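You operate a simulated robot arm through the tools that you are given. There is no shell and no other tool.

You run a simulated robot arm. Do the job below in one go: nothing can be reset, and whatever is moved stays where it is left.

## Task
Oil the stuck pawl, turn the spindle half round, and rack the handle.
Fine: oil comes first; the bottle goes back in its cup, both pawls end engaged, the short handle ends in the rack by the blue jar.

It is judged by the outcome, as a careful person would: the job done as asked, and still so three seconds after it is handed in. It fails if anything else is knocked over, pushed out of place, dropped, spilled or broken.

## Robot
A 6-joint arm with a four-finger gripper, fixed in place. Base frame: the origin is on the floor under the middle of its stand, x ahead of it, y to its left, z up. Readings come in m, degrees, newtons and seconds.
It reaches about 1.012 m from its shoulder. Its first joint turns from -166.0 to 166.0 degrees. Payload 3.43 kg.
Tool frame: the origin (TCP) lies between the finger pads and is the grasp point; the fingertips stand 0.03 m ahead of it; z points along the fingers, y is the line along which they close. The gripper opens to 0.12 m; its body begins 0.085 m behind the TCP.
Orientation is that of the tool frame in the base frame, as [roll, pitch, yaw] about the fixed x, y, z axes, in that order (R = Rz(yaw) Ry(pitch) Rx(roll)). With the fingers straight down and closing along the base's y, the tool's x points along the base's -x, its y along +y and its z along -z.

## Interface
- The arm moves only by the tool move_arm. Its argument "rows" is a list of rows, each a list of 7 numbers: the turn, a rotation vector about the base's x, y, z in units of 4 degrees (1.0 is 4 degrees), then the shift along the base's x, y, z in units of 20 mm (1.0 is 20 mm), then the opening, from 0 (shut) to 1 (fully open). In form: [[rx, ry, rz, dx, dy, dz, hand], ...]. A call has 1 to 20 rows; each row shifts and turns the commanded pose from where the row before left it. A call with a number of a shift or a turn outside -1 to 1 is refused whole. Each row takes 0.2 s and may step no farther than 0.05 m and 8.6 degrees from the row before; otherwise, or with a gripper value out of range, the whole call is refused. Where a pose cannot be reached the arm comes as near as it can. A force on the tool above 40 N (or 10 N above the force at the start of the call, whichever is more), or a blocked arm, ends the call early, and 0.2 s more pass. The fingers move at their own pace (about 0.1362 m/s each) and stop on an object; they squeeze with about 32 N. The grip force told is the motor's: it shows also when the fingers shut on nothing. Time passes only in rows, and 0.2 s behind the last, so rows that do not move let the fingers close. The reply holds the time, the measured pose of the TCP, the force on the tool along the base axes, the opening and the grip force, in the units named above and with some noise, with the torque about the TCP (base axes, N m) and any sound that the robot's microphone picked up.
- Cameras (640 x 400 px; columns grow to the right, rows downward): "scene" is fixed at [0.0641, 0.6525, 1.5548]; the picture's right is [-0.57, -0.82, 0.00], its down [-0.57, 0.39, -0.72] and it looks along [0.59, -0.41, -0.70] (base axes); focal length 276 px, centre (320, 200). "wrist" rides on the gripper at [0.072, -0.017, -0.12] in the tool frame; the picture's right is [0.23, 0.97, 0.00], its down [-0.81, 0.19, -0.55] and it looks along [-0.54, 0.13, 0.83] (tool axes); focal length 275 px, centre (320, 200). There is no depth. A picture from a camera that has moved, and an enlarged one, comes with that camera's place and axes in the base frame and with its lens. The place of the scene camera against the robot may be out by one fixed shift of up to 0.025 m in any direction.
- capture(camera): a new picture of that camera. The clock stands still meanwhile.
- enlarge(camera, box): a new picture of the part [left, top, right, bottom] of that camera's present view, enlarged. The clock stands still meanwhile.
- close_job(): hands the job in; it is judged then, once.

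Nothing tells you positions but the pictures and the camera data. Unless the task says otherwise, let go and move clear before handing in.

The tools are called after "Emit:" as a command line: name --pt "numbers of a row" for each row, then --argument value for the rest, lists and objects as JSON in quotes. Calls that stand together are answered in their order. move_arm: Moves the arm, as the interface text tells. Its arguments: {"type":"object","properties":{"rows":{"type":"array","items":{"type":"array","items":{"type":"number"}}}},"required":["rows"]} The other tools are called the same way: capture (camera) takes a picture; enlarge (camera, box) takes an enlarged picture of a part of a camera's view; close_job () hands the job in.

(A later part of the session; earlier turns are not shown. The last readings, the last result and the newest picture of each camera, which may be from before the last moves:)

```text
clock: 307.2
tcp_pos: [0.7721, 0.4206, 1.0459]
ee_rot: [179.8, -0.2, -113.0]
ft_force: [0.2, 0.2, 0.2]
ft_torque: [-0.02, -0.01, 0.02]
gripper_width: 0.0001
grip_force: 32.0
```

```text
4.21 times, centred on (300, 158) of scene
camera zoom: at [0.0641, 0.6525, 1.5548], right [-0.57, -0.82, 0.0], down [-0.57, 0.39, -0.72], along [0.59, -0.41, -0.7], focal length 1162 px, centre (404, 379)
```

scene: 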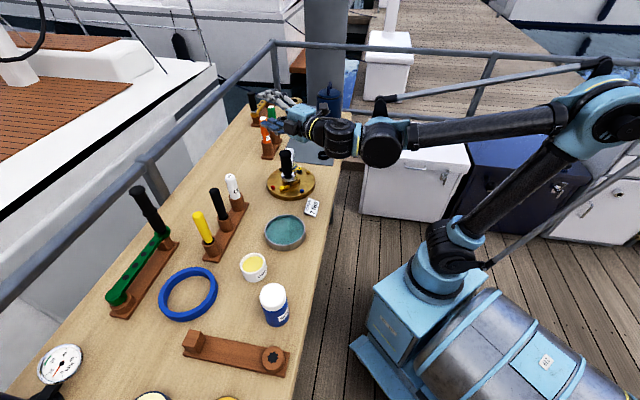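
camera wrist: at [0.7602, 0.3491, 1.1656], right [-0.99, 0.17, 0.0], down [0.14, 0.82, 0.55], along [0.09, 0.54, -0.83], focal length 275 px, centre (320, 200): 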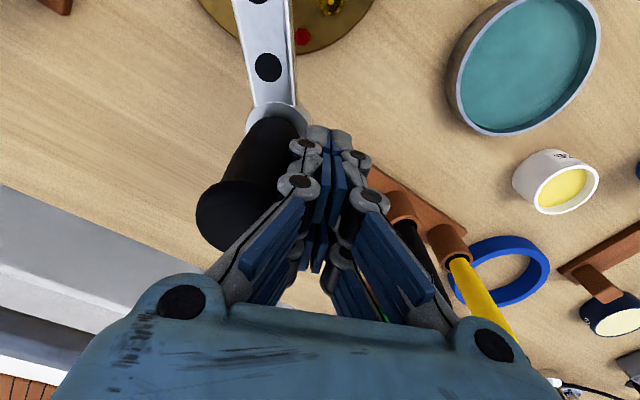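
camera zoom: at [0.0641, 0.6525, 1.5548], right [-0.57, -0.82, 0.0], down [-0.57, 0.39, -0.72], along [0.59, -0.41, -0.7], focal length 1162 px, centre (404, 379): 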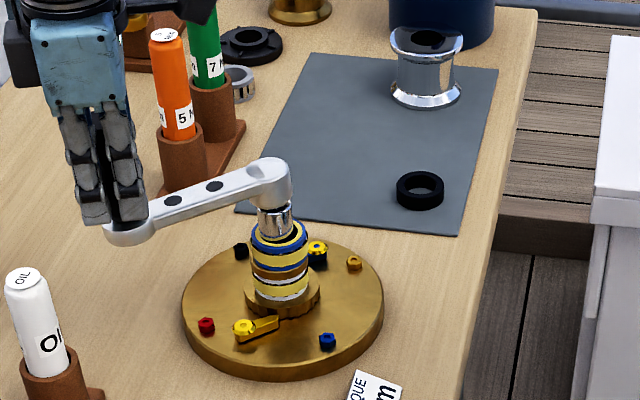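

Emit:
move_arm --pt "0 0 -0.75 0.3611 0.0063 0 0" --pt "0 0 -0.75 0.361 -0.0126 0 0" --pt "0 0 -0.75 0.3598 -0.0315 0 0" --pt "0 0 -0.75 0.3577 -0.0503 0 0" --pt "0 0 -0.75 0.3546 -0.0689 0 0" --pt "0 0 -0.75 0.3505 -0.0874 0 0" --pt "0 0 -0.75 0.3454 -0.1056 0 0" --pt "0 0 -0.75 0.3394 -0.1235 0 0" --pt "0 0 -0.75 0.3325 -0.1411 0 0"

Emit:
capture --camera "wrist"

Emit:
enlarge --camera "scene" --box '[250, 110, 350, 205]'

Emit:
enlarge --camera "scene" --box '[282, 180, 302, 192]'

```text
clock: 309.2
tcp_pos: [0.835, 0.4083, 1.0468]
ee_rot: [-180.0, -0.2, -140.0]
ft_force: [0.2, 1.4, -0.5]
ft_torque: [-0.03, -0.01, -0.01]
gripper_width: 0.0
grip_force: 31.7
```

```text
taken
camera wrist: at [0.7919, 0.3508, 1.1665], right [-0.8, 0.6, 0.0], down [0.5, 0.67, 0.55], along [0.33, 0.44, -0.83], focal length 275 px, centre (320, 200)
```

wrist: 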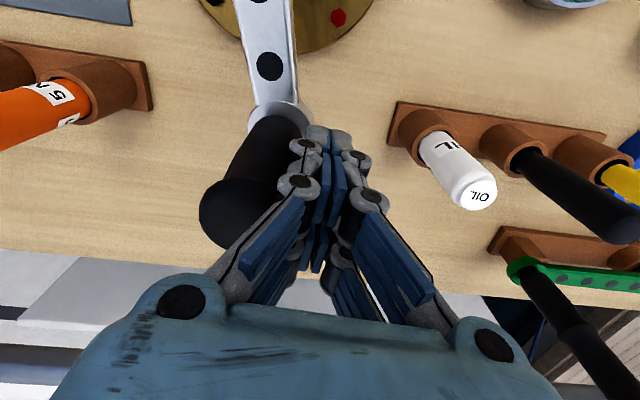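

```text
4.21 times, centred on (300, 158) of scene
camera zoom: at [0.0641, 0.6525, 1.5548], right [-0.57, -0.82, 0.0], down [-0.57, 0.39, -0.72], along [0.59, -0.41, -0.7], focal length 1162 px, centre (404, 379)
```

zoom: 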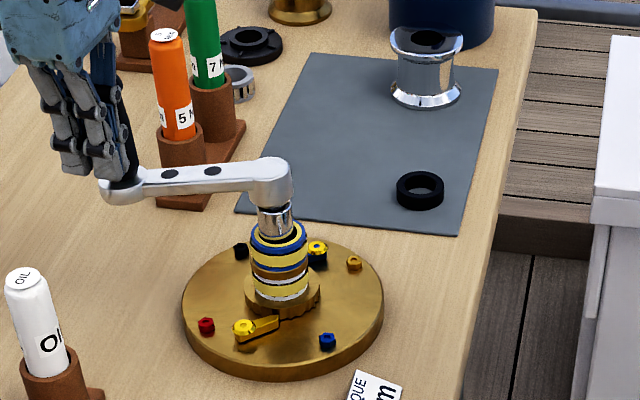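

```text
16.00 times, centred on (292, 186) of scene
camera zoom: at [0.0641, 0.6525, 1.5548], right [-0.57, -0.82, 0.0], down [-0.57, 0.39, -0.72], along [0.59, -0.41, -0.7], focal length 4414 px, centre (768, 424)
```

zoom: 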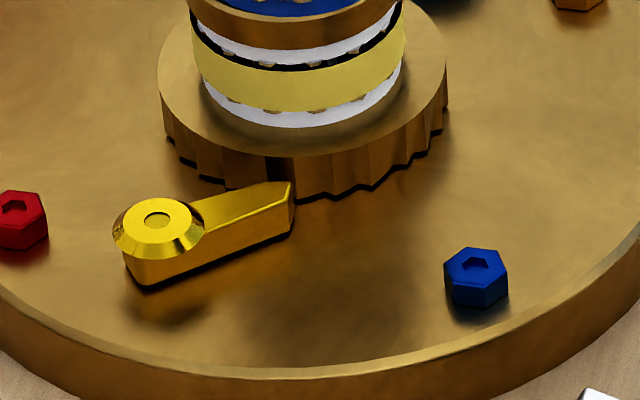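

Emit:
move_arm --pt "0 0 -0.75 0.3246 -0.1583 0 0" --pt "0 0 -0.75 0.3159 -0.1751 0 0"

Emit:
capture --camera "wrist"

Emit:
enlarge --camera "scene" --box '[282, 180, 302, 192]'

Emit:
enlarge --camera "scene" --box '[250, 110, 350, 205]'

```text
clock: 309.8
tcp_pos: [0.8483, 0.4013, 1.0453]
ee_rot: [179.9, -0.1, -146.0]
ft_force: [0.7, 0.7, -0.7]
ft_torque: [-0.05, -0.03, 0.02]
gripper_width: 0.0
grip_force: 32.7
```

```text
taken
camera wrist: at [0.7992, 0.3478, 1.1659], right [-0.74, 0.68, 0.0], down [0.57, 0.61, 0.55], along [0.37, 0.41, -0.83], focal length 275 px, centre (320, 200)
```

wrist: 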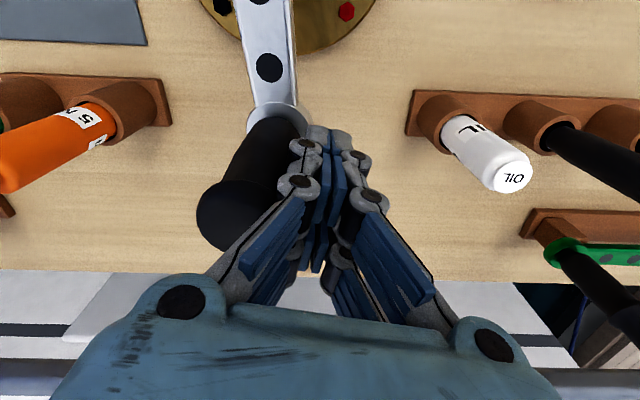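

```text
16.00 times, centred on (292, 186) of scene
camera zoom: at [0.0641, 0.6525, 1.5548], right [-0.57, -0.82, 0.0], down [-0.57, 0.39, -0.72], along [0.59, -0.41, -0.7], focal length 4414 px, centre (768, 424)
```

zoom: 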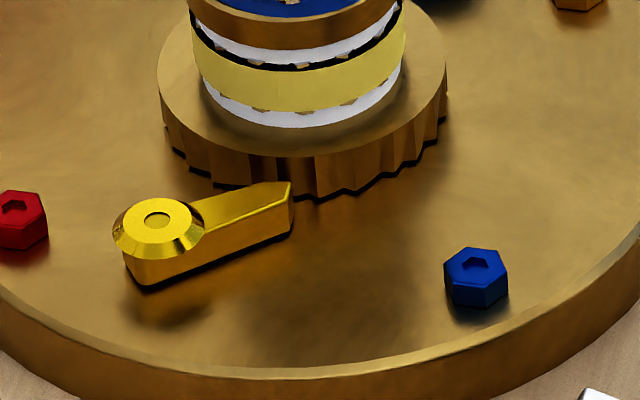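

```text
4.21 times, centred on (300, 158) of scene
camera zoom: at [0.0641, 0.6525, 1.5548], right [-0.57, -0.82, 0.0], down [-0.57, 0.39, -0.72], along [0.59, -0.41, -0.7], focal length 1162 px, centre (404, 379)
```

zoom: 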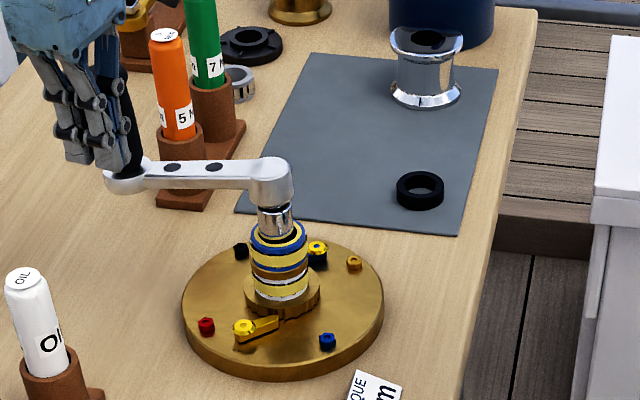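

By the gear-tooth pattern the spindle still needs about 5–6°. Nudging that last bit.

Emit:
move_arm --pt "0 0 -0.75 0.3063 -0.1914 0 0" --pt "0 0 -0.5 0.1985 -0.1364 0 0" --pt "0 0 0 0 0 0 0"

Emit:
enlarge --camera "scene" --box '[282, 180, 302, 192]'

Emit:
capture --camera "wrist"

```text
clock: 310.6
tcp_pos: [0.8577, 0.3946, 1.0459]
ee_rot: [179.9, -0.2, -150.9]
ft_force: [-0.4, 0.6, 0.4]
ft_torque: [0.0, 0.0, 0.0]
gripper_width: 0.0
grip_force: 31.8
```

```text
16.00 times, centred on (292, 186) of scene
camera zoom: at [0.0641, 0.6525, 1.5548], right [-0.57, -0.82, 0.0], down [-0.57, 0.39, -0.72], along [0.59, -0.41, -0.7], focal length 4414 px, centre (768, 424)
```

zoom: 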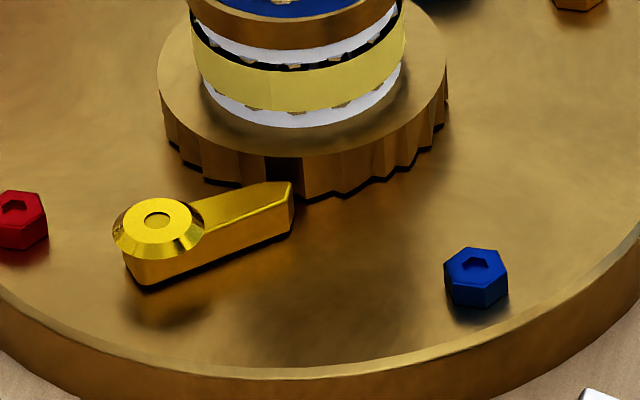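

```text
taken
camera wrist: at [0.8045, 0.3462, 1.1661], right [-0.67, 0.74, 0.0], down [0.62, 0.56, 0.55], along [0.41, 0.37, -0.83], focal length 275 px, centre (320, 200)
```

wrist: 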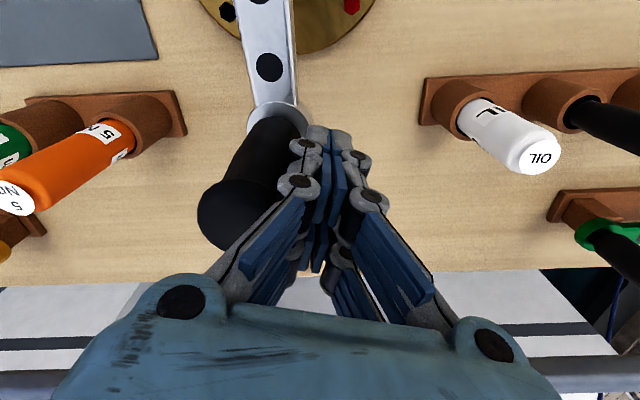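

The gear pattern now matches its starting look, half a turn on, with the handle at about 42°. Next I'll back off, rise, and line up for a top grasp across the handle's bar.

Emit:
move_arm --pt "0 0 0 -0.6 0.65 0 0" --pt "0 0 0 -0.4 0.45 0 0" --pt "0 0 0 0 0 1 0" --pt "0 0 0 0 0 1 0" --pt "0 0 0 0 0 1 0" --pt "0 0 0 0 0 1 0" --pt "0 0 0 0 0 1 0" --pt "0 0 0 0 0 1 0" --pt "0 0 0 0 0 1 0" --pt "0 0 0 0 0 1 0.5" --pt "0 0 0.83 -0.22 -1 0 0.5" --pt "0 0 0.83 -0.22 -1 0 0.5" --pt "0 0 0.83 -0.22 -1 0 0.5" --pt "0 0 0.83 -0.22 -1 0 0.5"

Emit:
capture --camera "wrist"

Emit:
enlarge --camera "scene" --box '[250, 90, 350, 205]'

```text
clock: 313.6
tcp_pos: [0.8204, 0.337, 1.206]
ee_rot: [180.0, -0.2, -137.6]
ft_force: [1.0, 0.6, -0.3]
ft_torque: [0.0, 0.05, -0.01]
gripper_width: 0.0599
grip_force: 0.1
```

```text
taken
camera wrist: at [0.7809, 0.2778, 1.3258], right [-0.83, 0.56, 0.0], down [0.47, 0.69, 0.55], along [0.31, 0.46, -0.83], focal length 275 px, centre (320, 200)
```

wrist: 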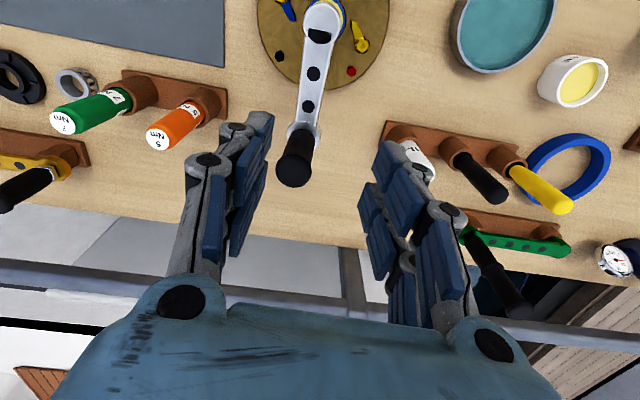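

```text
3.48 times, centred on (300, 148) of scene
camera zoom: at [0.0641, 0.6525, 1.5548], right [-0.57, -0.82, 0.0], down [-0.57, 0.39, -0.72], along [0.59, -0.41, -0.7], focal length 960 px, centre (390, 383)
```

zoom: 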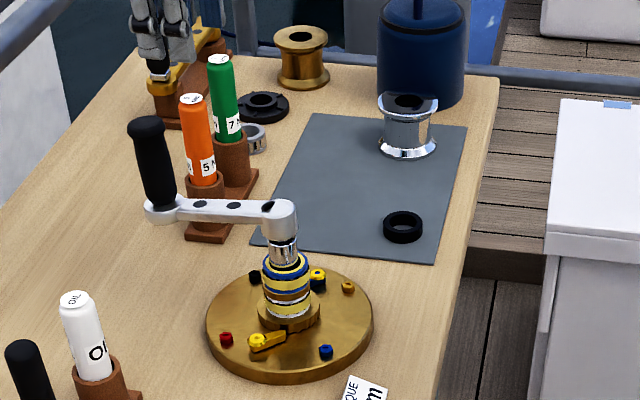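

Emit:
enlarge --camera "wrist" --box '[250, 0, 390, 190]'

```text
2.11 times, centred on (320, 95) of wrist
camera zoom: at [0.7809, 0.2778, 1.3258], right [-0.83, 0.56, 0.0], down [0.47, 0.69, 0.55], along [0.31, 0.46, -0.83], focal length 580 px, centre (320, 421)
```

zoom: 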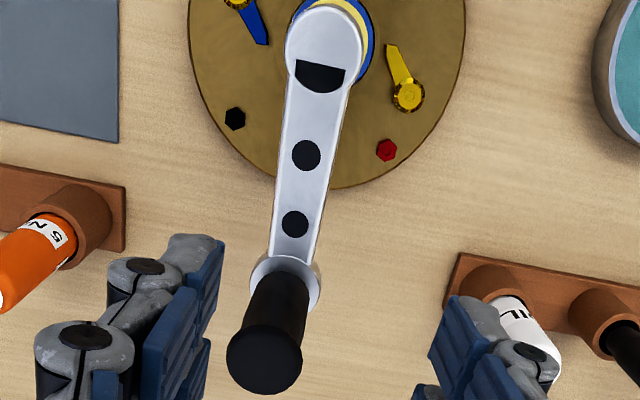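

The handle lies at 44.6°, exactly a half turn from its start, and parallel to the rack. Aligning across the bar and descending.

Emit:
move_arm --pt "0 0 0.55 0 -0.78 0 0.5" --pt "0 0 0 0 0 -1 0.5" --pt "0 0 0 0 0 -1 0.5" --pt "0 0 0 0 0 -1 0.5" --pt "0 0 0 0 0 -1 0.5" --pt "0 0 0 0 0 -1 0.5" --pt "0 0 0 0 0 -1 0.5" --pt "0 0 0 0 0 -1 0.5"

Emit:
capture --camera "wrist"

Emit:
enlarge --camera "scene" --box '[250, 90, 350, 205]'

```text
clock: 315.4
tcp_pos: [0.82, 0.3217, 1.0655]
ee_rot: [179.9, -0.2, -135.3]
ft_force: [0.6, 0.1, -0.3]
ft_torque: [0.03, -0.01, -0.02]
gripper_width: 0.0601
grip_force: 0.1
```

```text
taken
camera wrist: at [0.7816, 0.2604, 1.1855], right [-0.85, 0.53, 0.0], down [0.44, 0.71, 0.55], along [0.29, 0.47, -0.83], focal length 275 px, centre (320, 200)
```

wrist: 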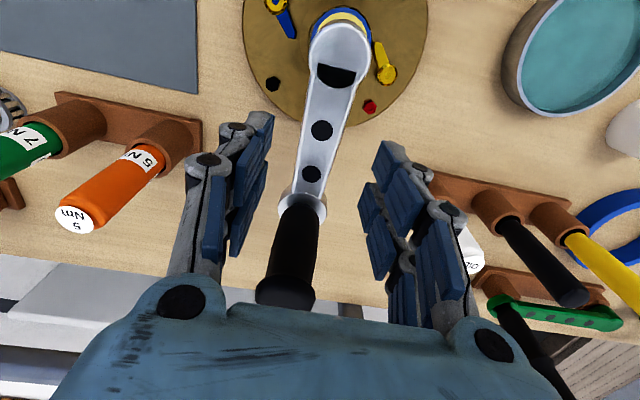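

```text
3.48 times, centred on (300, 148) of scene
camera zoom: at [0.0641, 0.6525, 1.5548], right [-0.57, -0.82, 0.0], down [-0.57, 0.39, -0.72], along [0.59, -0.41, -0.7], focal length 960 px, centre (390, 383)
```

zoom: 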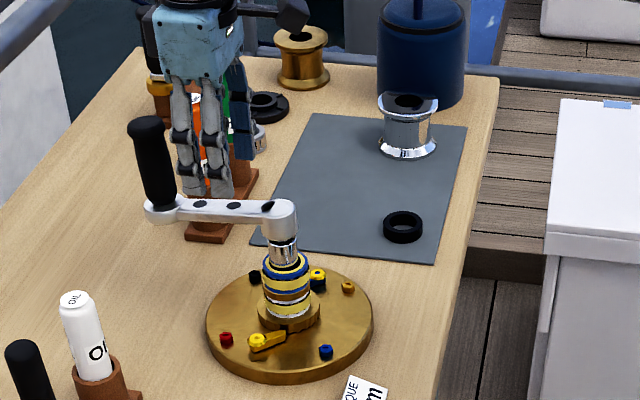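

Emit:
move_arm --pt "0 0 0 0 0 -0.9 0.5" --pt "0 0 0 0 0 -0.9 0.5" --pt "0 0 0 0 0 -0.95 0.5"

Emit:
capture --camera "wrist"

Emit:
enlarge --camera "scene" --box '[255, 110, 325, 190]'

```text
clock: 316.2
tcp_pos: [0.8199, 0.319, 1.009]
ee_rot: [179.9, 0.0, -135.4]
ft_force: [0.6, -0.3, -0.4]
ft_torque: [-0.01, 0.01, 0.01]
gripper_width: 0.0599
grip_force: 0.0
```

```text
taken
camera wrist: at [0.7814, 0.2592, 1.13], right [-0.85, 0.53, 0.0], down [0.44, 0.71, 0.55], along [0.29, 0.47, -0.83], focal length 275 px, centre (320, 200)
```

wrist: 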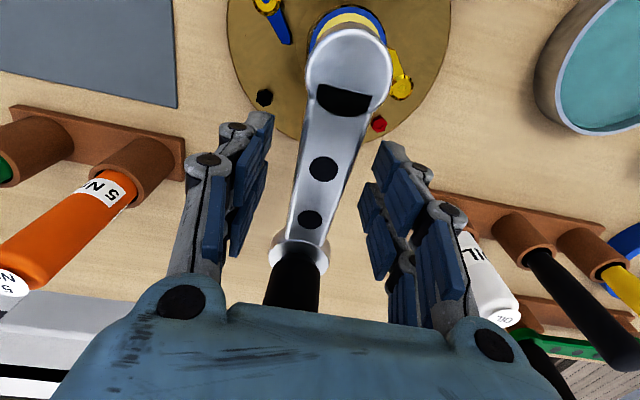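

```text
5.00 times, centred on (290, 150) of scene
camera zoom: at [0.0641, 0.6525, 1.5548], right [-0.57, -0.82, 0.0], down [-0.57, 0.39, -0.72], along [0.59, -0.41, -0.7], focal length 1380 px, centre (470, 450)
```

zoom: 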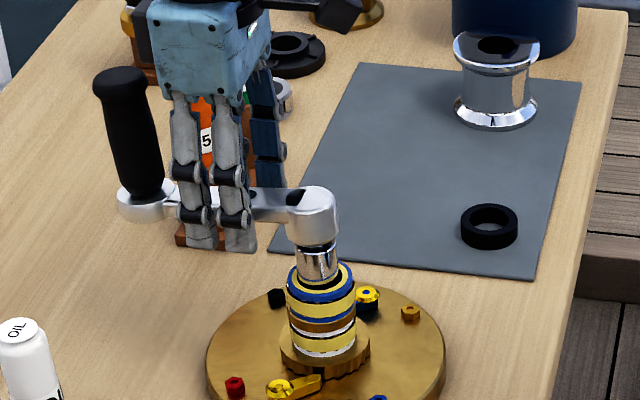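

The fingers straddle the bar without touching. Closing.

Emit:
move_arm --pt "0 0 0 0 0 0 0.4" --pt "0 0 0 0 0 0 0.3" --pt "0 0 0 0 0 0 0" --pt "0 0 0 0 0 0 0"

Emit:
capture --camera "wrist"

```text
clock: 317.2
tcp_pos: [0.8203, 0.3214, 1.0106]
ee_rot: [179.9, -0.1, -135.4]
ft_force: [-3.6, 3.5, 1.0]
ft_torque: [0.27, 0.08, -0.21]
gripper_width: 0.0296
grip_force: 32.0
```

```text
taken
camera wrist: at [0.7813, 0.2595, 1.1301], right [-0.85, 0.53, 0.0], down [0.44, 0.71, 0.55], along [0.29, 0.47, -0.83], focal length 275 px, centre (320, 200)
```

wrist: 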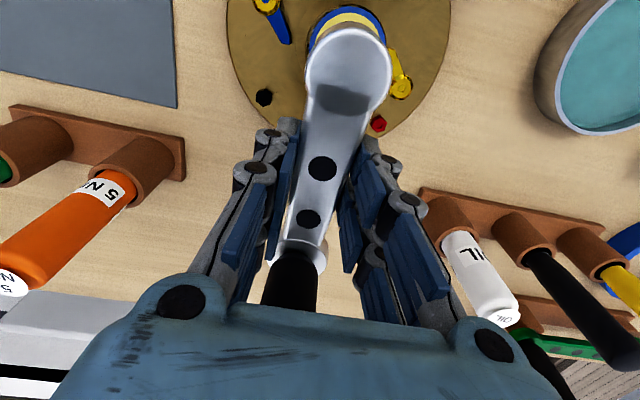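

Gripped (30 mm). Lifting straight up slowly to draw the spigot out.

Emit:
move_arm --pt "0 0 0 -0.015 0.015 0.15 0" --pt "0 0 0 0 0 0.25 0" --pt "0 0 0 0 0 0.25 0"

Emit:
enlarge --camera "scene" --box '[255, 110, 325, 190]'

```text
clock: 318.0
tcp_pos: [0.8198, 0.3222, 1.0235]
ee_rot: [179.9, -0.2, -135.4]
ft_force: [-4.0, -3.2, -5.2]
ft_torque: [-0.11, 0.13, -0.03]
gripper_width: 0.0294
grip_force: 31.8
```

```text
5.00 times, centred on (290, 150) of scene
camera zoom: at [0.0641, 0.6525, 1.5548], right [-0.57, -0.82, 0.0], down [-0.57, 0.39, -0.72], along [0.59, -0.41, -0.7], focal length 1380 px, centre (470, 450)
```

zoom: 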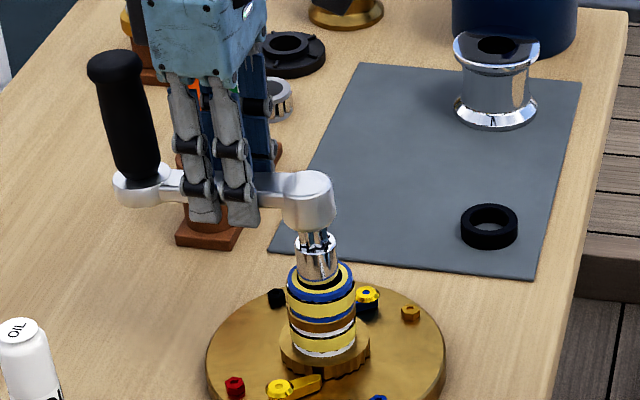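

Emit:
move_arm --pt "0 0 0 -0.015 -0.012 0.25 0" --pt "0 0 0 0 0 0.3 0" --pt "0 0 0 0 0 0.3 0" --pt "0 0 0 0 0 0.3 0" --pt "0 0 0 0 0 0.4 0" --pt "0 0 0 0 0 0.6 0" --pt "0 0 0 0 0 0.8 0" --pt "0 0 0 0 0 0.9 0"

Emit:
enlarge --camera "scene" --box '[245, 80, 335, 195]'

Emit:
capture --camera "wrist"

```text
clock: 319.8
tcp_pos: [0.8189, 0.3214, 1.102]
ee_rot: [179.9, -0.1, -135.3]
ft_force: [-0.2, 1.0, -3.5]
ft_torque: [0.01, 0.02, 0.0]
gripper_width: 0.029
grip_force: 32.5
```

```text
3.48 times, centred on (290, 138) of scene
camera zoom: at [0.0641, 0.6525, 1.5548], right [-0.57, -0.82, 0.0], down [-0.57, 0.39, -0.72], along [0.59, -0.41, -0.7], focal length 960 px, centre (424, 417)
```

zoom: 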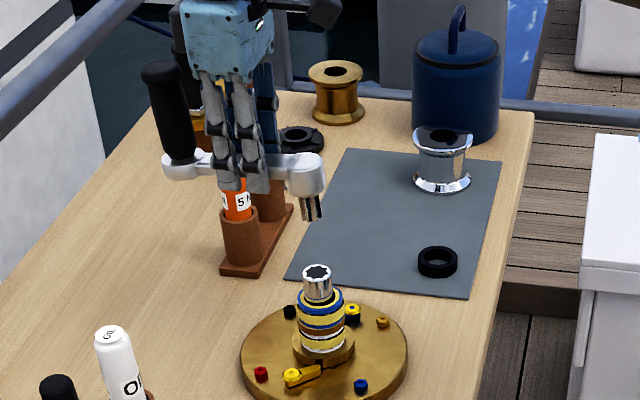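

```text
taken
camera wrist: at [0.7813, 0.2606, 1.2212], right [-0.85, 0.53, 0.0], down [0.45, 0.71, 0.55], along [0.29, 0.47, -0.83], focal length 275 px, centre (320, 200)
```

wrist: 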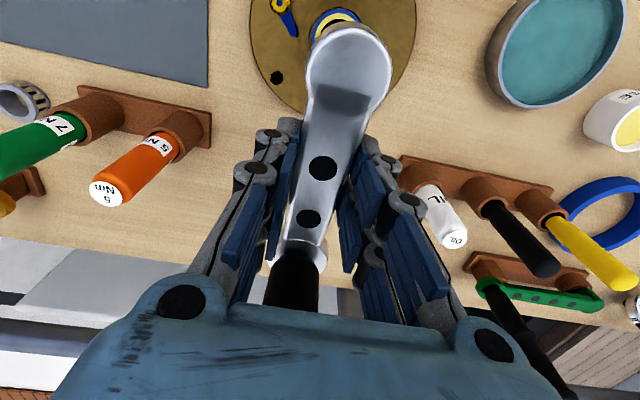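

The handle is free and level in the gripper. Quick check of the spindle and pawls before carrying it away.

Emit:
enlarge --camera "scene" --box '[282, 180, 302, 192]'

Emit:
enlarge --camera "scene" --box '[270, 150, 320, 205]'

Emit:
enlarge --camera "scene" --box '[280, 152, 300, 164]'

```text
16.00 times, centred on (292, 186) of scene
camera zoom: at [0.0641, 0.6525, 1.5548], right [-0.57, -0.82, 0.0], down [-0.57, 0.39, -0.72], along [0.59, -0.41, -0.7], focal length 4414 px, centre (768, 424)
```

zoom: 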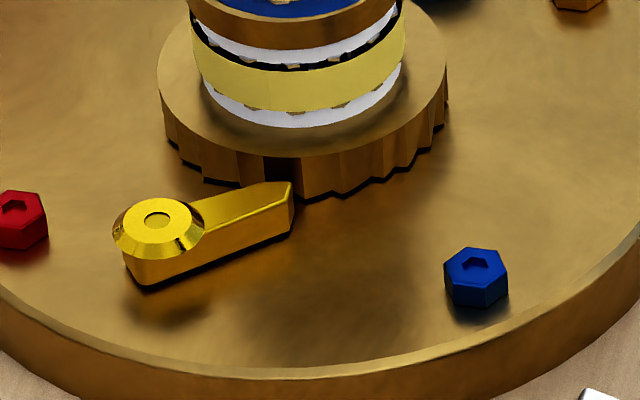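

```text
7.27 times, centred on (295, 178) of scene
camera zoom: at [0.0641, 0.6525, 1.5548], right [-0.57, -0.82, 0.0], down [-0.57, 0.39, -0.72], along [0.59, -0.41, -0.7], focal length 2007 px, centre (502, 364)
```

zoom: 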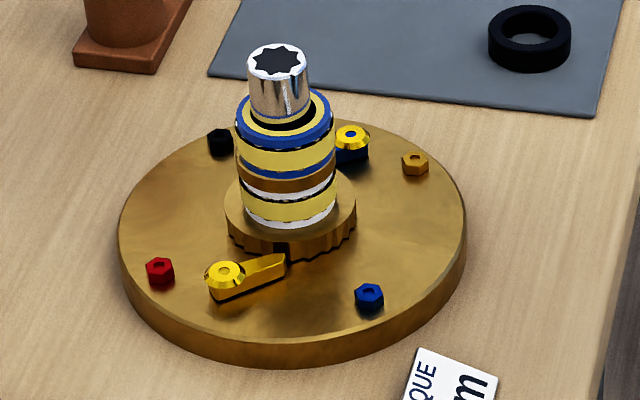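

```text
16.00 times, centred on (290, 158) of scene
camera zoom: at [0.0641, 0.6525, 1.5548], right [-0.57, -0.82, 0.0], down [-0.57, 0.39, -0.72], along [0.59, -0.41, -0.7], focal length 4414 px, centre (800, 872)
```

zoom: 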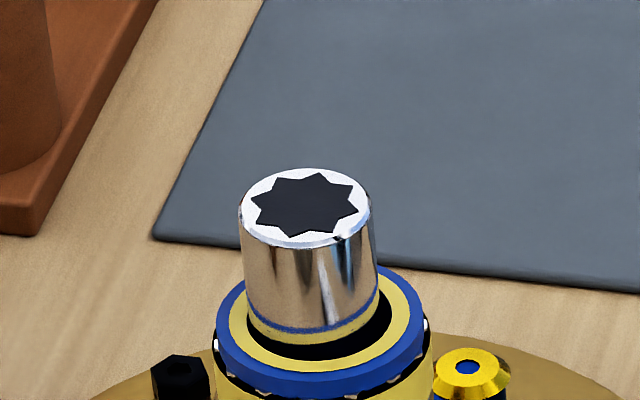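

Star and gear read within about 2° of a half turn, and both pawls sit on the gear. Now I'll carry the handle high across to the rack area.

Emit:
move_arm --pt "0 0 0 -0.3 0.15 0.9 0" --pt "0 0 0 -0.7 0.36 0.9 0" --pt "0 0 0 -0.988 0.506 0.9 0" --pt "0 0 0 -0.988 0.506 0 0" --pt "0 0 0 -0.988 0.506 0 0" --pt "0 0 0 -0.988 0.506 0 0" --pt "0 0 0 -0.988 0.506 0 0" --pt "0 0 0 -0.988 0.506 0 0" --pt "0 0 0 -0.988 0.506 0 0" --pt "0 0 0 -0.988 0.506 0 0" --pt "0 0 0 -0.988 0.506 0 0" --pt "0 0 0 -0.988 0.506 0 0" --pt "0 0 0 -0.988 0.506 0 0" --pt "0 0 0 -0.988 0.506 0 0" --pt "0 0 0 -0.988 0.506 0 0" --pt "0 0 0 -0.988 0.506 0 0" --pt "0 0 0 -0.988 0.506 0 0" --pt "0 0 0 -0.988 0.506 0 0" --pt "0 0 0 -0.988 0.506 0 0" --pt "0 0 0 -0.988 0.506 0 0"

Emit:
move_arm --pt "0 0 0 -0.988 0.506 0 0" --pt "0 0 0 -0.988 0.506 0 0" --pt "0 0 0 -0.988 0.506 0 0" --pt "0 0 0 -0.9 0.46 0 0" --pt "0 0 0 0 0 -0.9 0" --pt "0 0 0 0 0 -0.9 0" --pt "0 0 0 0 0 -0.9 0"

Emit:
capture --camera "wrist"

Emit:
capture --camera "scene"

```text
clock: 324.0
tcp_pos: [0.444, 0.5143, 1.1555]
ee_rot: [179.9, -0.1, -135.4]
ft_force: [-0.1, 0.7, -4.1]
ft_torque: [0.03, 0.02, -0.01]
gripper_width: 0.0293
grip_force: 31.9
```

```text
clock: 325.6
tcp_pos: [0.3666, 0.5532, 1.1019]
ee_rot: [179.9, -0.1, -135.4]
ft_force: [-0.3, 0.5, -4.3]
ft_torque: [-0.02, -0.05, -0.01]
gripper_width: 0.029
grip_force: 31.9
```

```text
taken
camera wrist: at [0.3281, 0.4914, 1.2214], right [-0.85, 0.53, 0.0], down [0.45, 0.71, 0.55], along [0.29, 0.47, -0.83], focal length 275 px, centre (320, 200)
```

wrist: 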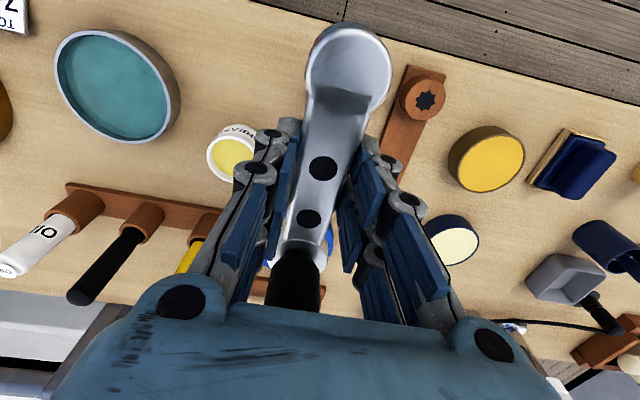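

```text
taken
```

scene: 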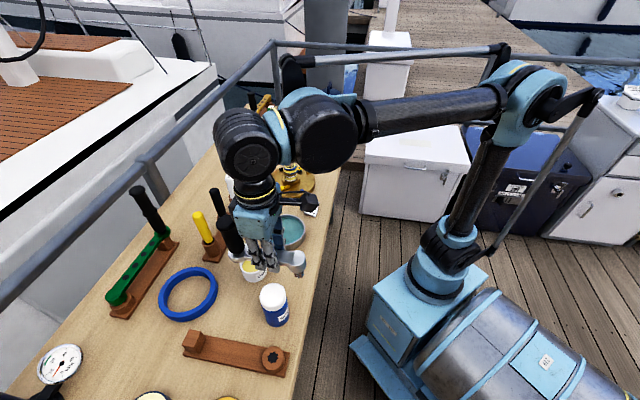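

The rack's star socket is in view, almost exactly where I predicted. Zooming to fix its position and angle.

Emit:
enlarge --camera "wrist" --box '[390, 60, 470, 130]'

Emit:
enlarge --camera "wrist" --box '[410, 85, 442, 115]'

Emit:
enlarge --camera "wrist" --box '[290, 10, 410, 120]'

```text
5.71 times, centred on (430, 95) of wrist
camera zoom: at [0.3281, 0.4914, 1.2214], right [-0.85, 0.53, 0.0], down [0.45, 0.71, 0.55], along [0.29, 0.47, -0.83], focal length 1573 px, centre (-309, 800)
```

zoom: 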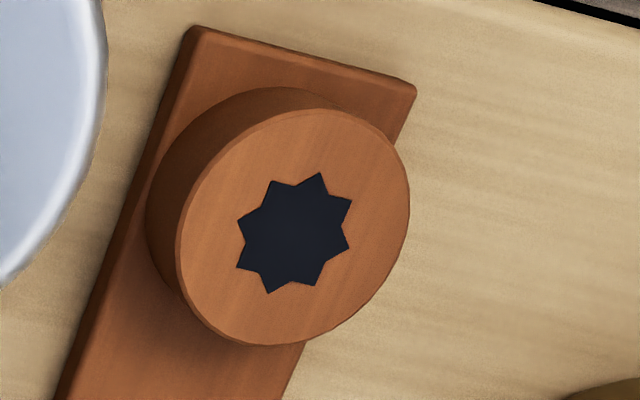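

```text
13.33 times, centred on (426, 100) of wrist
camera zoom: at [0.3281, 0.4914, 1.2214], right [-0.85, 0.53, 0.0], down [0.45, 0.71, 0.55], along [0.29, 0.47, -0.83], focal length 3670 px, centre (-1093, 1533)
```

zoom: 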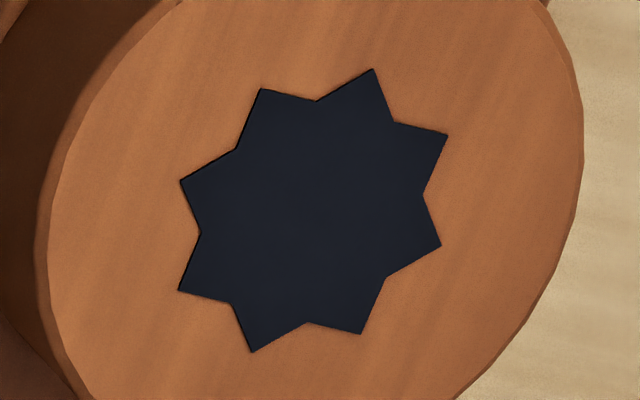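

```text
3.64 times, centred on (350, 65) of wrist
camera zoom: at [0.3281, 0.4914, 1.2214], right [-0.85, 0.53, 0.0], down [0.45, 0.71, 0.55], along [0.29, 0.47, -0.83], focal length 1001 px, centre (211, 691)
```

zoom: 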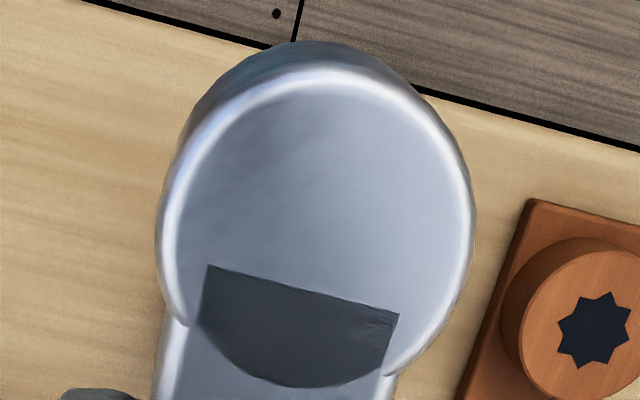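

The socket's star is aligned with the bar to within half a degree. I'll take a second, lower view to pin down its height and position.

Emit:
move_arm --pt "0 0 0.1 0 0 -0.9 0" --pt "0 0 0 0 0 -0.9 0" --pt "0 0 0 0 0 -0.9 0" --pt "0 0 0 0 0 -0.9 0" --pt "0 0 0 0 0 0 0"

Emit:
capture --camera "wrist"

```text
clock: 326.8
tcp_pos: [0.3662, 0.554, 1.0283]
ee_rot: [179.9, -0.1, -134.9]
ft_force: [0.2, 0.6, -3.1]
ft_torque: [-0.02, 0.01, -0.02]
gripper_width: 0.0291
grip_force: 31.5
```

```text
taken
camera wrist: at [0.328, 0.4913, 1.1476], right [-0.85, 0.53, 0.0], down [0.44, 0.71, 0.55], along [0.29, 0.47, -0.83], focal length 275 px, centre (320, 200)
```

wrist: 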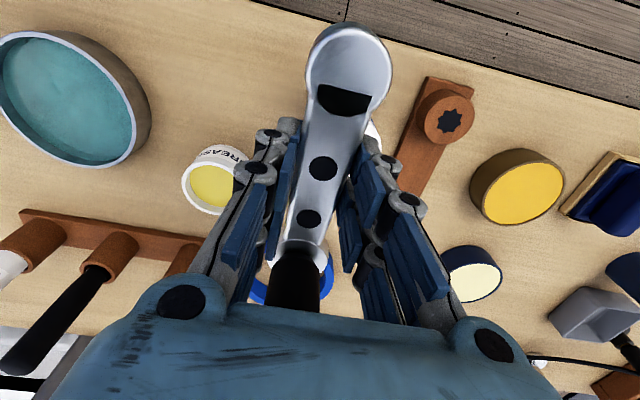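

Emit:
enlarge --camera "wrist" --box '[430, 100, 470, 140]'

Emit:
enlarge --camera "wrist" --box '[290, 10, 410, 120]'

```text
10.00 times, centred on (450, 120) of wrist
camera zoom: at [0.328, 0.4913, 1.1476], right [-0.85, 0.53, 0.0], down [0.44, 0.71, 0.55], along [0.29, 0.47, -0.83], focal length 2753 px, centre (-980, 1000)
```

zoom: 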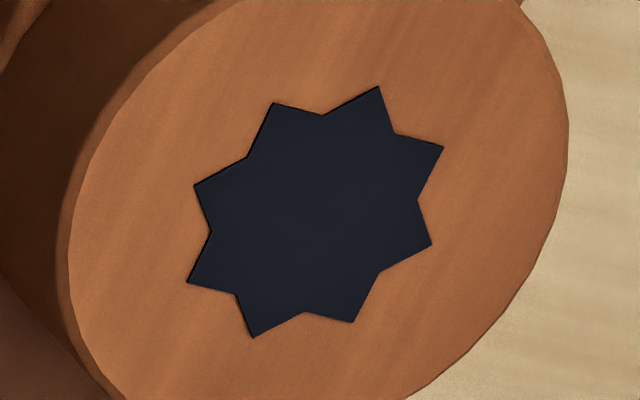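

```text
3.64 times, centred on (350, 65) of wrist
camera zoom: at [0.328, 0.4913, 1.1476], right [-0.85, 0.53, 0.0], down [0.44, 0.71, 0.55], along [0.29, 0.47, -0.83], focal length 1001 px, centre (211, 691)
```

zoom: 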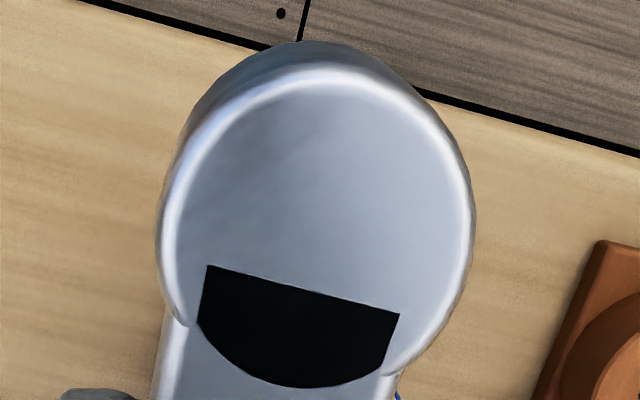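

Emit:
move_arm --pt "0 0 0 -0.67 0.985 0.1 0" --pt "0 0 0 -0.67 0.985 0.1 0" --pt "0 0 0 -0.67 0.985 0 0" --pt "0 0 0 -0.67 0.985 0 0" --pt "0 0 0 -0.67 0.985 0 0" --pt "0 0 0 -0.67 0.985 0 0" --pt "0 0 0 -0.67 0.985 0 0" --pt "0 0 0 -0.67 0.985 0 0"

Emit:
capture --camera "wrist"

Emit:
enlarge --camera "scene" --box '[130, 220, 330, 400]'

```text
clock: 328.6
tcp_pos: [0.258, 0.7104, 1.0322]
ee_rot: [179.9, -0.1, -135.1]
ft_force: [0.2, -0.4, -3.8]
ft_torque: [0.02, -0.01, 0.0]
gripper_width: 0.0291
grip_force: 31.9
```

```text
taken
camera wrist: at [0.2201, 0.6482, 1.1528], right [-0.85, 0.53, 0.0], down [0.44, 0.71, 0.55], along [0.29, 0.47, -0.83], focal length 275 px, centre (320, 200)
```

wrist: 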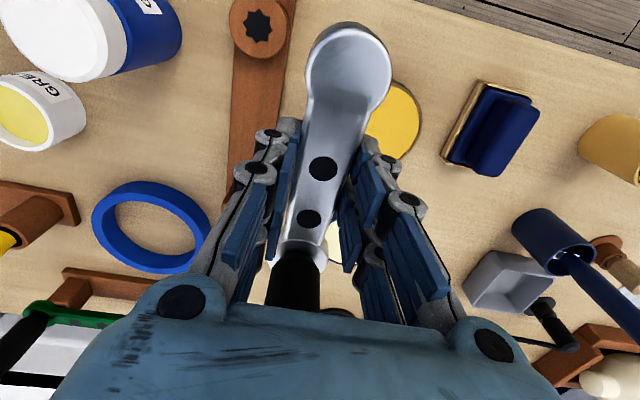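

```text
2.22 times, centred on (230, 310) of scene
camera zoom: at [0.0641, 0.6525, 1.5548], right [-0.57, -0.82, 0.0], down [-0.57, 0.39, -0.72], along [0.59, -0.41, -0.7], focal length 613 px, centre (520, -44)
```

zoom: 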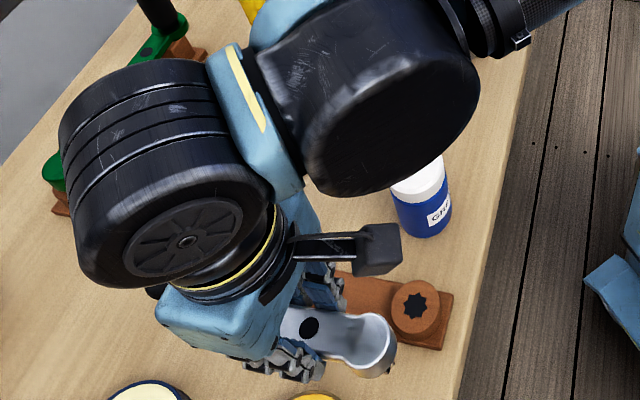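

Emit:
enlarge --camera "wrist" --box '[238, 5, 278, 45]'

Emit:
enlarge --camera "scene" --box '[225, 320, 285, 380]'

```text
10.00 times, centred on (258, 25) of wrist
camera zoom: at [0.2201, 0.6482, 1.1528], right [-0.85, 0.53, 0.0], down [0.44, 0.71, 0.55], along [0.29, 0.47, -0.83], focal length 2753 px, centre (940, 1950)
```

zoom: 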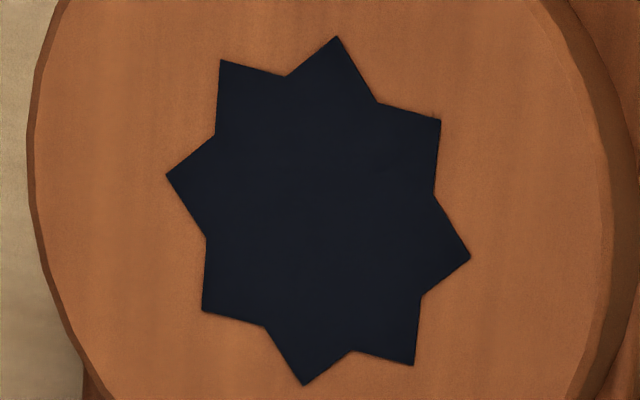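

```text
6.67 times, centred on (255, 350) of scene
camera zoom: at [0.0641, 0.6525, 1.5548], right [-0.57, -0.82, 0.0], down [-0.57, 0.39, -0.72], along [0.59, -0.41, -0.7], focal length 1839 px, centre (753, -800)
```

zoom: 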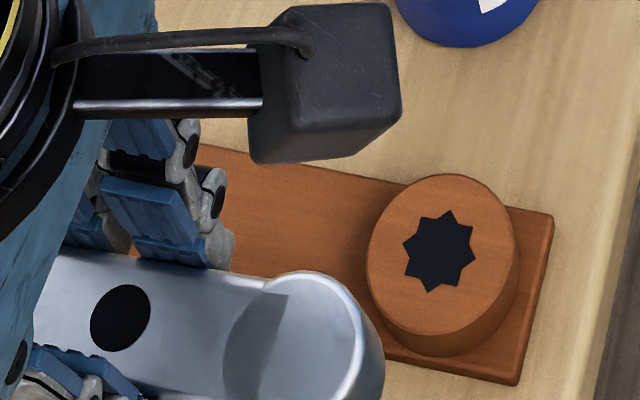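

Two views agree: socket top z ≈ 0.889 at (0.266, 0.625), star aligned within 0.3°. I'll move the spigot directly above it.

Emit:
move_arm --pt "0 0 0 0.8 -0.748 0 0" --pt "0 0 0 0.8 -0.748 0 0" --pt "0 0 0 0.8 -0.748 0 0" --pt "0 0 0 0 0 -0.8 0" --pt "0 0 0 0 0 -0.8 0" --pt "0 0 0 0 0 -0.8 0" --pt "0 0 0 0 0 0 0"

Emit:
capture --camera "wrist"

Emit:
enlarge --camera "scene" --box '[200, 300, 300, 390]'

```text
clock: 330.2
tcp_pos: [0.3062, 0.667, 0.9849]
ee_rot: [179.8, -0.1, -135.0]
ft_force: [0.3, 0.3, -3.9]
ft_torque: [0.04, -0.02, 0.0]
gripper_width: 0.0292
grip_force: 32.3
```

```text
taken
camera wrist: at [0.2683, 0.6056, 1.1058], right [-0.85, 0.53, 0.0], down [0.44, 0.71, 0.55], along [0.29, 0.47, -0.83], focal length 275 px, centre (320, 200)
```

wrist: 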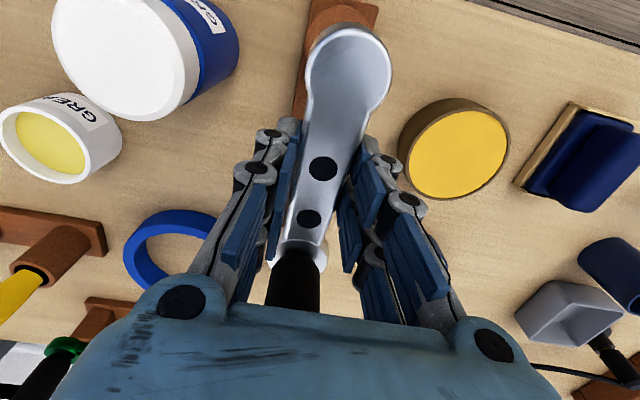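

```text
4.44 times, centred on (250, 345) of scene
camera zoom: at [0.0641, 0.6525, 1.5548], right [-0.57, -0.82, 0.0], down [-0.57, 0.39, -0.72], along [0.59, -0.41, -0.7], focal length 1226 px, centre (631, -444)
```

zoom: 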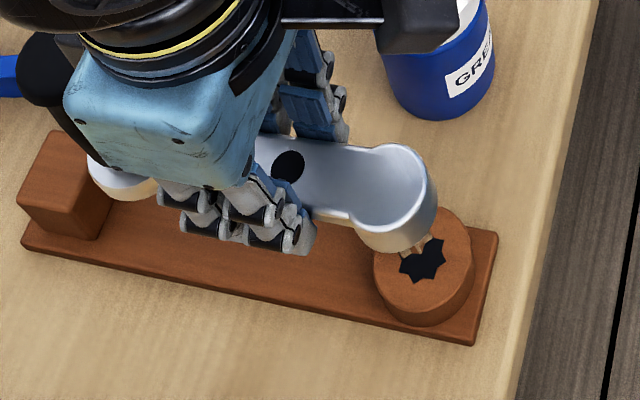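

The fixed camera sees both the spigot tip and the star from here. Zooming in.

Emit:
enlarge --camera "scene" --box '[255, 335, 295, 365]'

Emit:
enlarge --camera "scene" --box '[262, 345, 282, 360]'

```text
13.33 times, centred on (275, 350) of scene
camera zoom: at [0.0641, 0.6525, 1.5548], right [-0.57, -0.82, 0.0], down [-0.57, 0.39, -0.72], along [0.59, -0.41, -0.7], focal length 3679 px, centre (920, -1800)
```

zoom: 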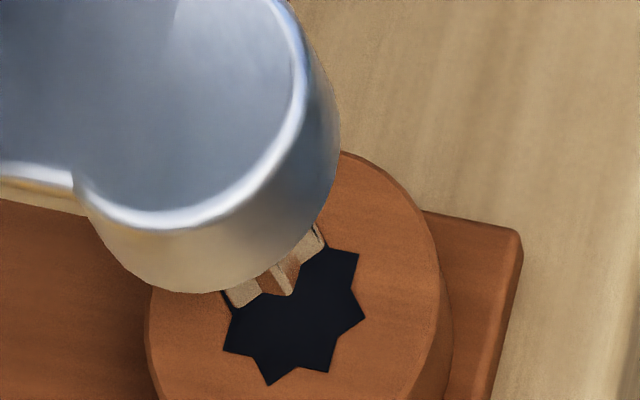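

```text
16.00 times, centred on (272, 352) of scene
camera zoom: at [0.0641, 0.6525, 1.5548], right [-0.57, -0.82, 0.0], down [-0.57, 0.39, -0.72], along [0.59, -0.41, -0.7], focal length 4414 px, centre (1088, -2240)
```

zoom: 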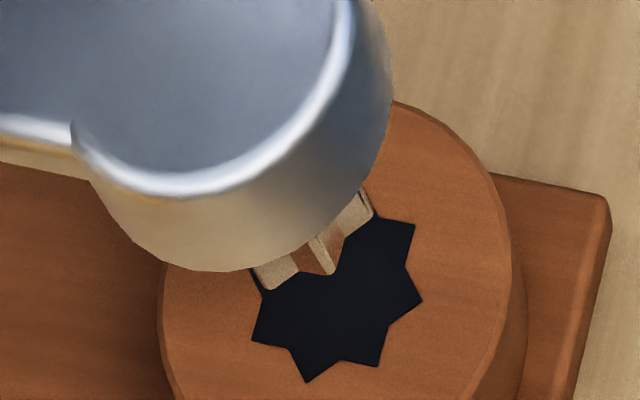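

The fixed-camera view says about 1.4 mm of correction. Applying it and lowering closer.

Emit:
move_arm --pt "0 0 0 -0.02 -0.06 -0.5 0" --pt "0 0 0 0 0 -0.5 0" --pt "0 0 0 0 0 -0.4 0" --pt "0 0 0 0 0 0 0"

Emit:
enlarge --camera "scene" --box '[262, 345, 282, 360]'

Emit:
enlarge --camera "scene" --box '[255, 335, 295, 370]'

```text
clock: 331.2
tcp_pos: [0.306, 0.666, 0.9573]
ee_rot: [-180.0, -0.1, -135.0]
ft_force: [-0.2, 0.4, -3.7]
ft_torque: [0.01, 0.0, 0.02]
gripper_width: 0.0289
grip_force: 31.8
```

```text
16.00 times, centred on (272, 352) of scene
camera zoom: at [0.0641, 0.6525, 1.5548], right [-0.57, -0.82, 0.0], down [-0.57, 0.39, -0.72], along [0.59, -0.41, -0.7], focal length 4414 px, centre (1088, -2240)
```

zoom: 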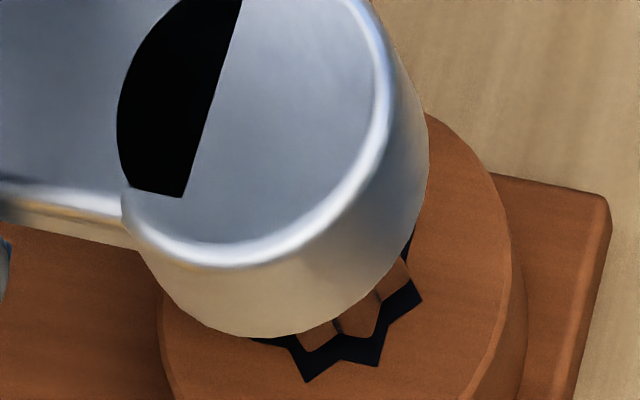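

```text
11.43 times, centred on (275, 352) of scene
camera zoom: at [0.0641, 0.6525, 1.5548], right [-0.57, -0.82, 0.0], down [-0.57, 0.39, -0.72], along [0.59, -0.41, -0.7], focal length 3153 px, centre (834, -1543)
```

zoom: 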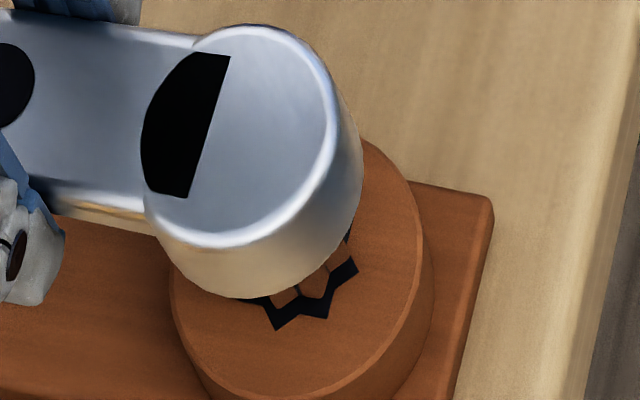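

Nearly coaxial; a final half-millimetre tweak, then lowering gently.

Emit:
move_arm --pt "0 0 0 0.025 0.025 0 0" --pt "0 0 0 0 0 -0.15 0" --pt "0 0 0 0 0 -0.1 0"

Emit:
enlarge --camera "scene" --box '[262, 345, 282, 360]'

```text
clock: 332.0
tcp_pos: [0.3071, 0.6655, 0.9533]
ee_rot: [179.9, -0.1, -135.1]
ft_force: [-0.4, 0.0, -2.5]
ft_torque: [0.03, 0.01, -0.03]
gripper_width: 0.029
grip_force: 32.2
```

```text
16.00 times, centred on (272, 352) of scene
camera zoom: at [0.0641, 0.6525, 1.5548], right [-0.57, -0.82, 0.0], down [-0.57, 0.39, -0.72], along [0.59, -0.41, -0.7], focal length 4414 px, centre (1088, -2240)
```

zoom: 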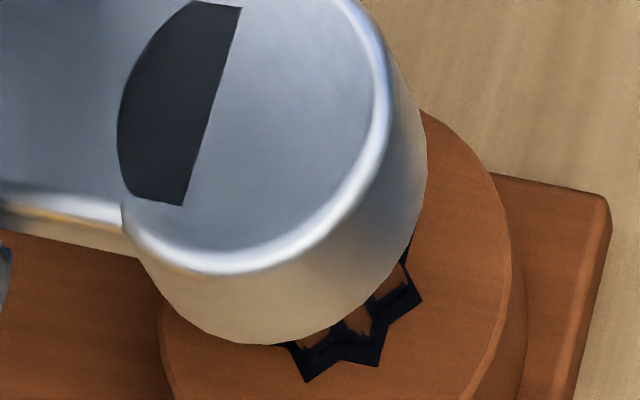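

Emit:
move_arm --pt "0 0 0 0 0 -0.1 0"

Emit:
move_arm --pt "0 0 0 0 0 -0.08 0"

Emit:
enlarge --camera "scene" --box '[262, 345, 282, 360]'

```text
clock: 332.4
tcp_pos: [0.3065, 0.6649, 0.9497]
ee_rot: [179.8, -0.2, -135.0]
ft_force: [-0.1, -0.3, -3.7]
ft_torque: [0.03, -0.02, -0.03]
gripper_width: 0.029
grip_force: 31.8
```

```text
clock: 332.8
tcp_pos: [0.3078, 0.6667, 0.9483]
ee_rot: [179.9, -0.1, -135.0]
ft_force: [-1.1, 0.5, -1.7]
ft_torque: [0.0, 0.09, -0.04]
gripper_width: 0.0291
grip_force: 32.1
```

```text
16.00 times, centred on (272, 352) of scene
camera zoom: at [0.0641, 0.6525, 1.5548], right [-0.57, -0.82, 0.0], down [-0.57, 0.39, -0.72], along [0.59, -0.41, -0.7], focal length 4414 px, centre (1088, -2240)
```

zoom: 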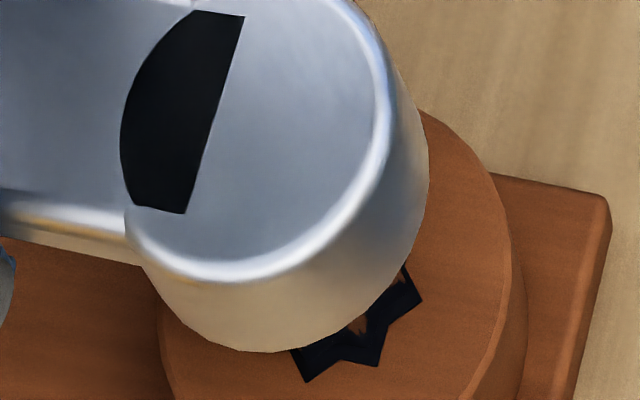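

Emit:
move_arm --pt "0 0 0 0 0 -0.06 0"

```text
clock: 333.2
tcp_pos: [0.3074, 0.6663, 0.9483]
ee_rot: [179.8, 0.0, -135.0]
ft_force: [-1.7, 0.5, -2.1]
ft_torque: [0.04, 0.16, -0.1]
gripper_width: 0.0294
grip_force: 31.6
```

Emit:
move_arm --pt "0 0 0 0 0 -0.1 0"

Emit:
enlarge --camera "scene" --box '[262, 345, 282, 360]'

```text
clock: 333.6
tcp_pos: [0.3069, 0.6657, 0.9448]
ee_rot: [180.0, -0.1, -135.0]
ft_force: [-0.5, 0.7, -2.8]
ft_torque: [-0.01, 0.03, -0.01]
gripper_width: 0.0294
grip_force: 32.0
```

```text
16.00 times, centred on (272, 352) of scene
camera zoom: at [0.0641, 0.6525, 1.5548], right [-0.57, -0.82, 0.0], down [-0.57, 0.39, -0.72], along [0.59, -0.41, -0.7], focal length 4414 px, centre (1088, -2240)
```

zoom: 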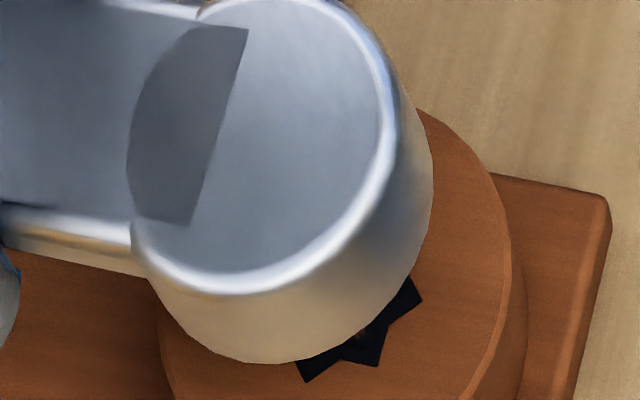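

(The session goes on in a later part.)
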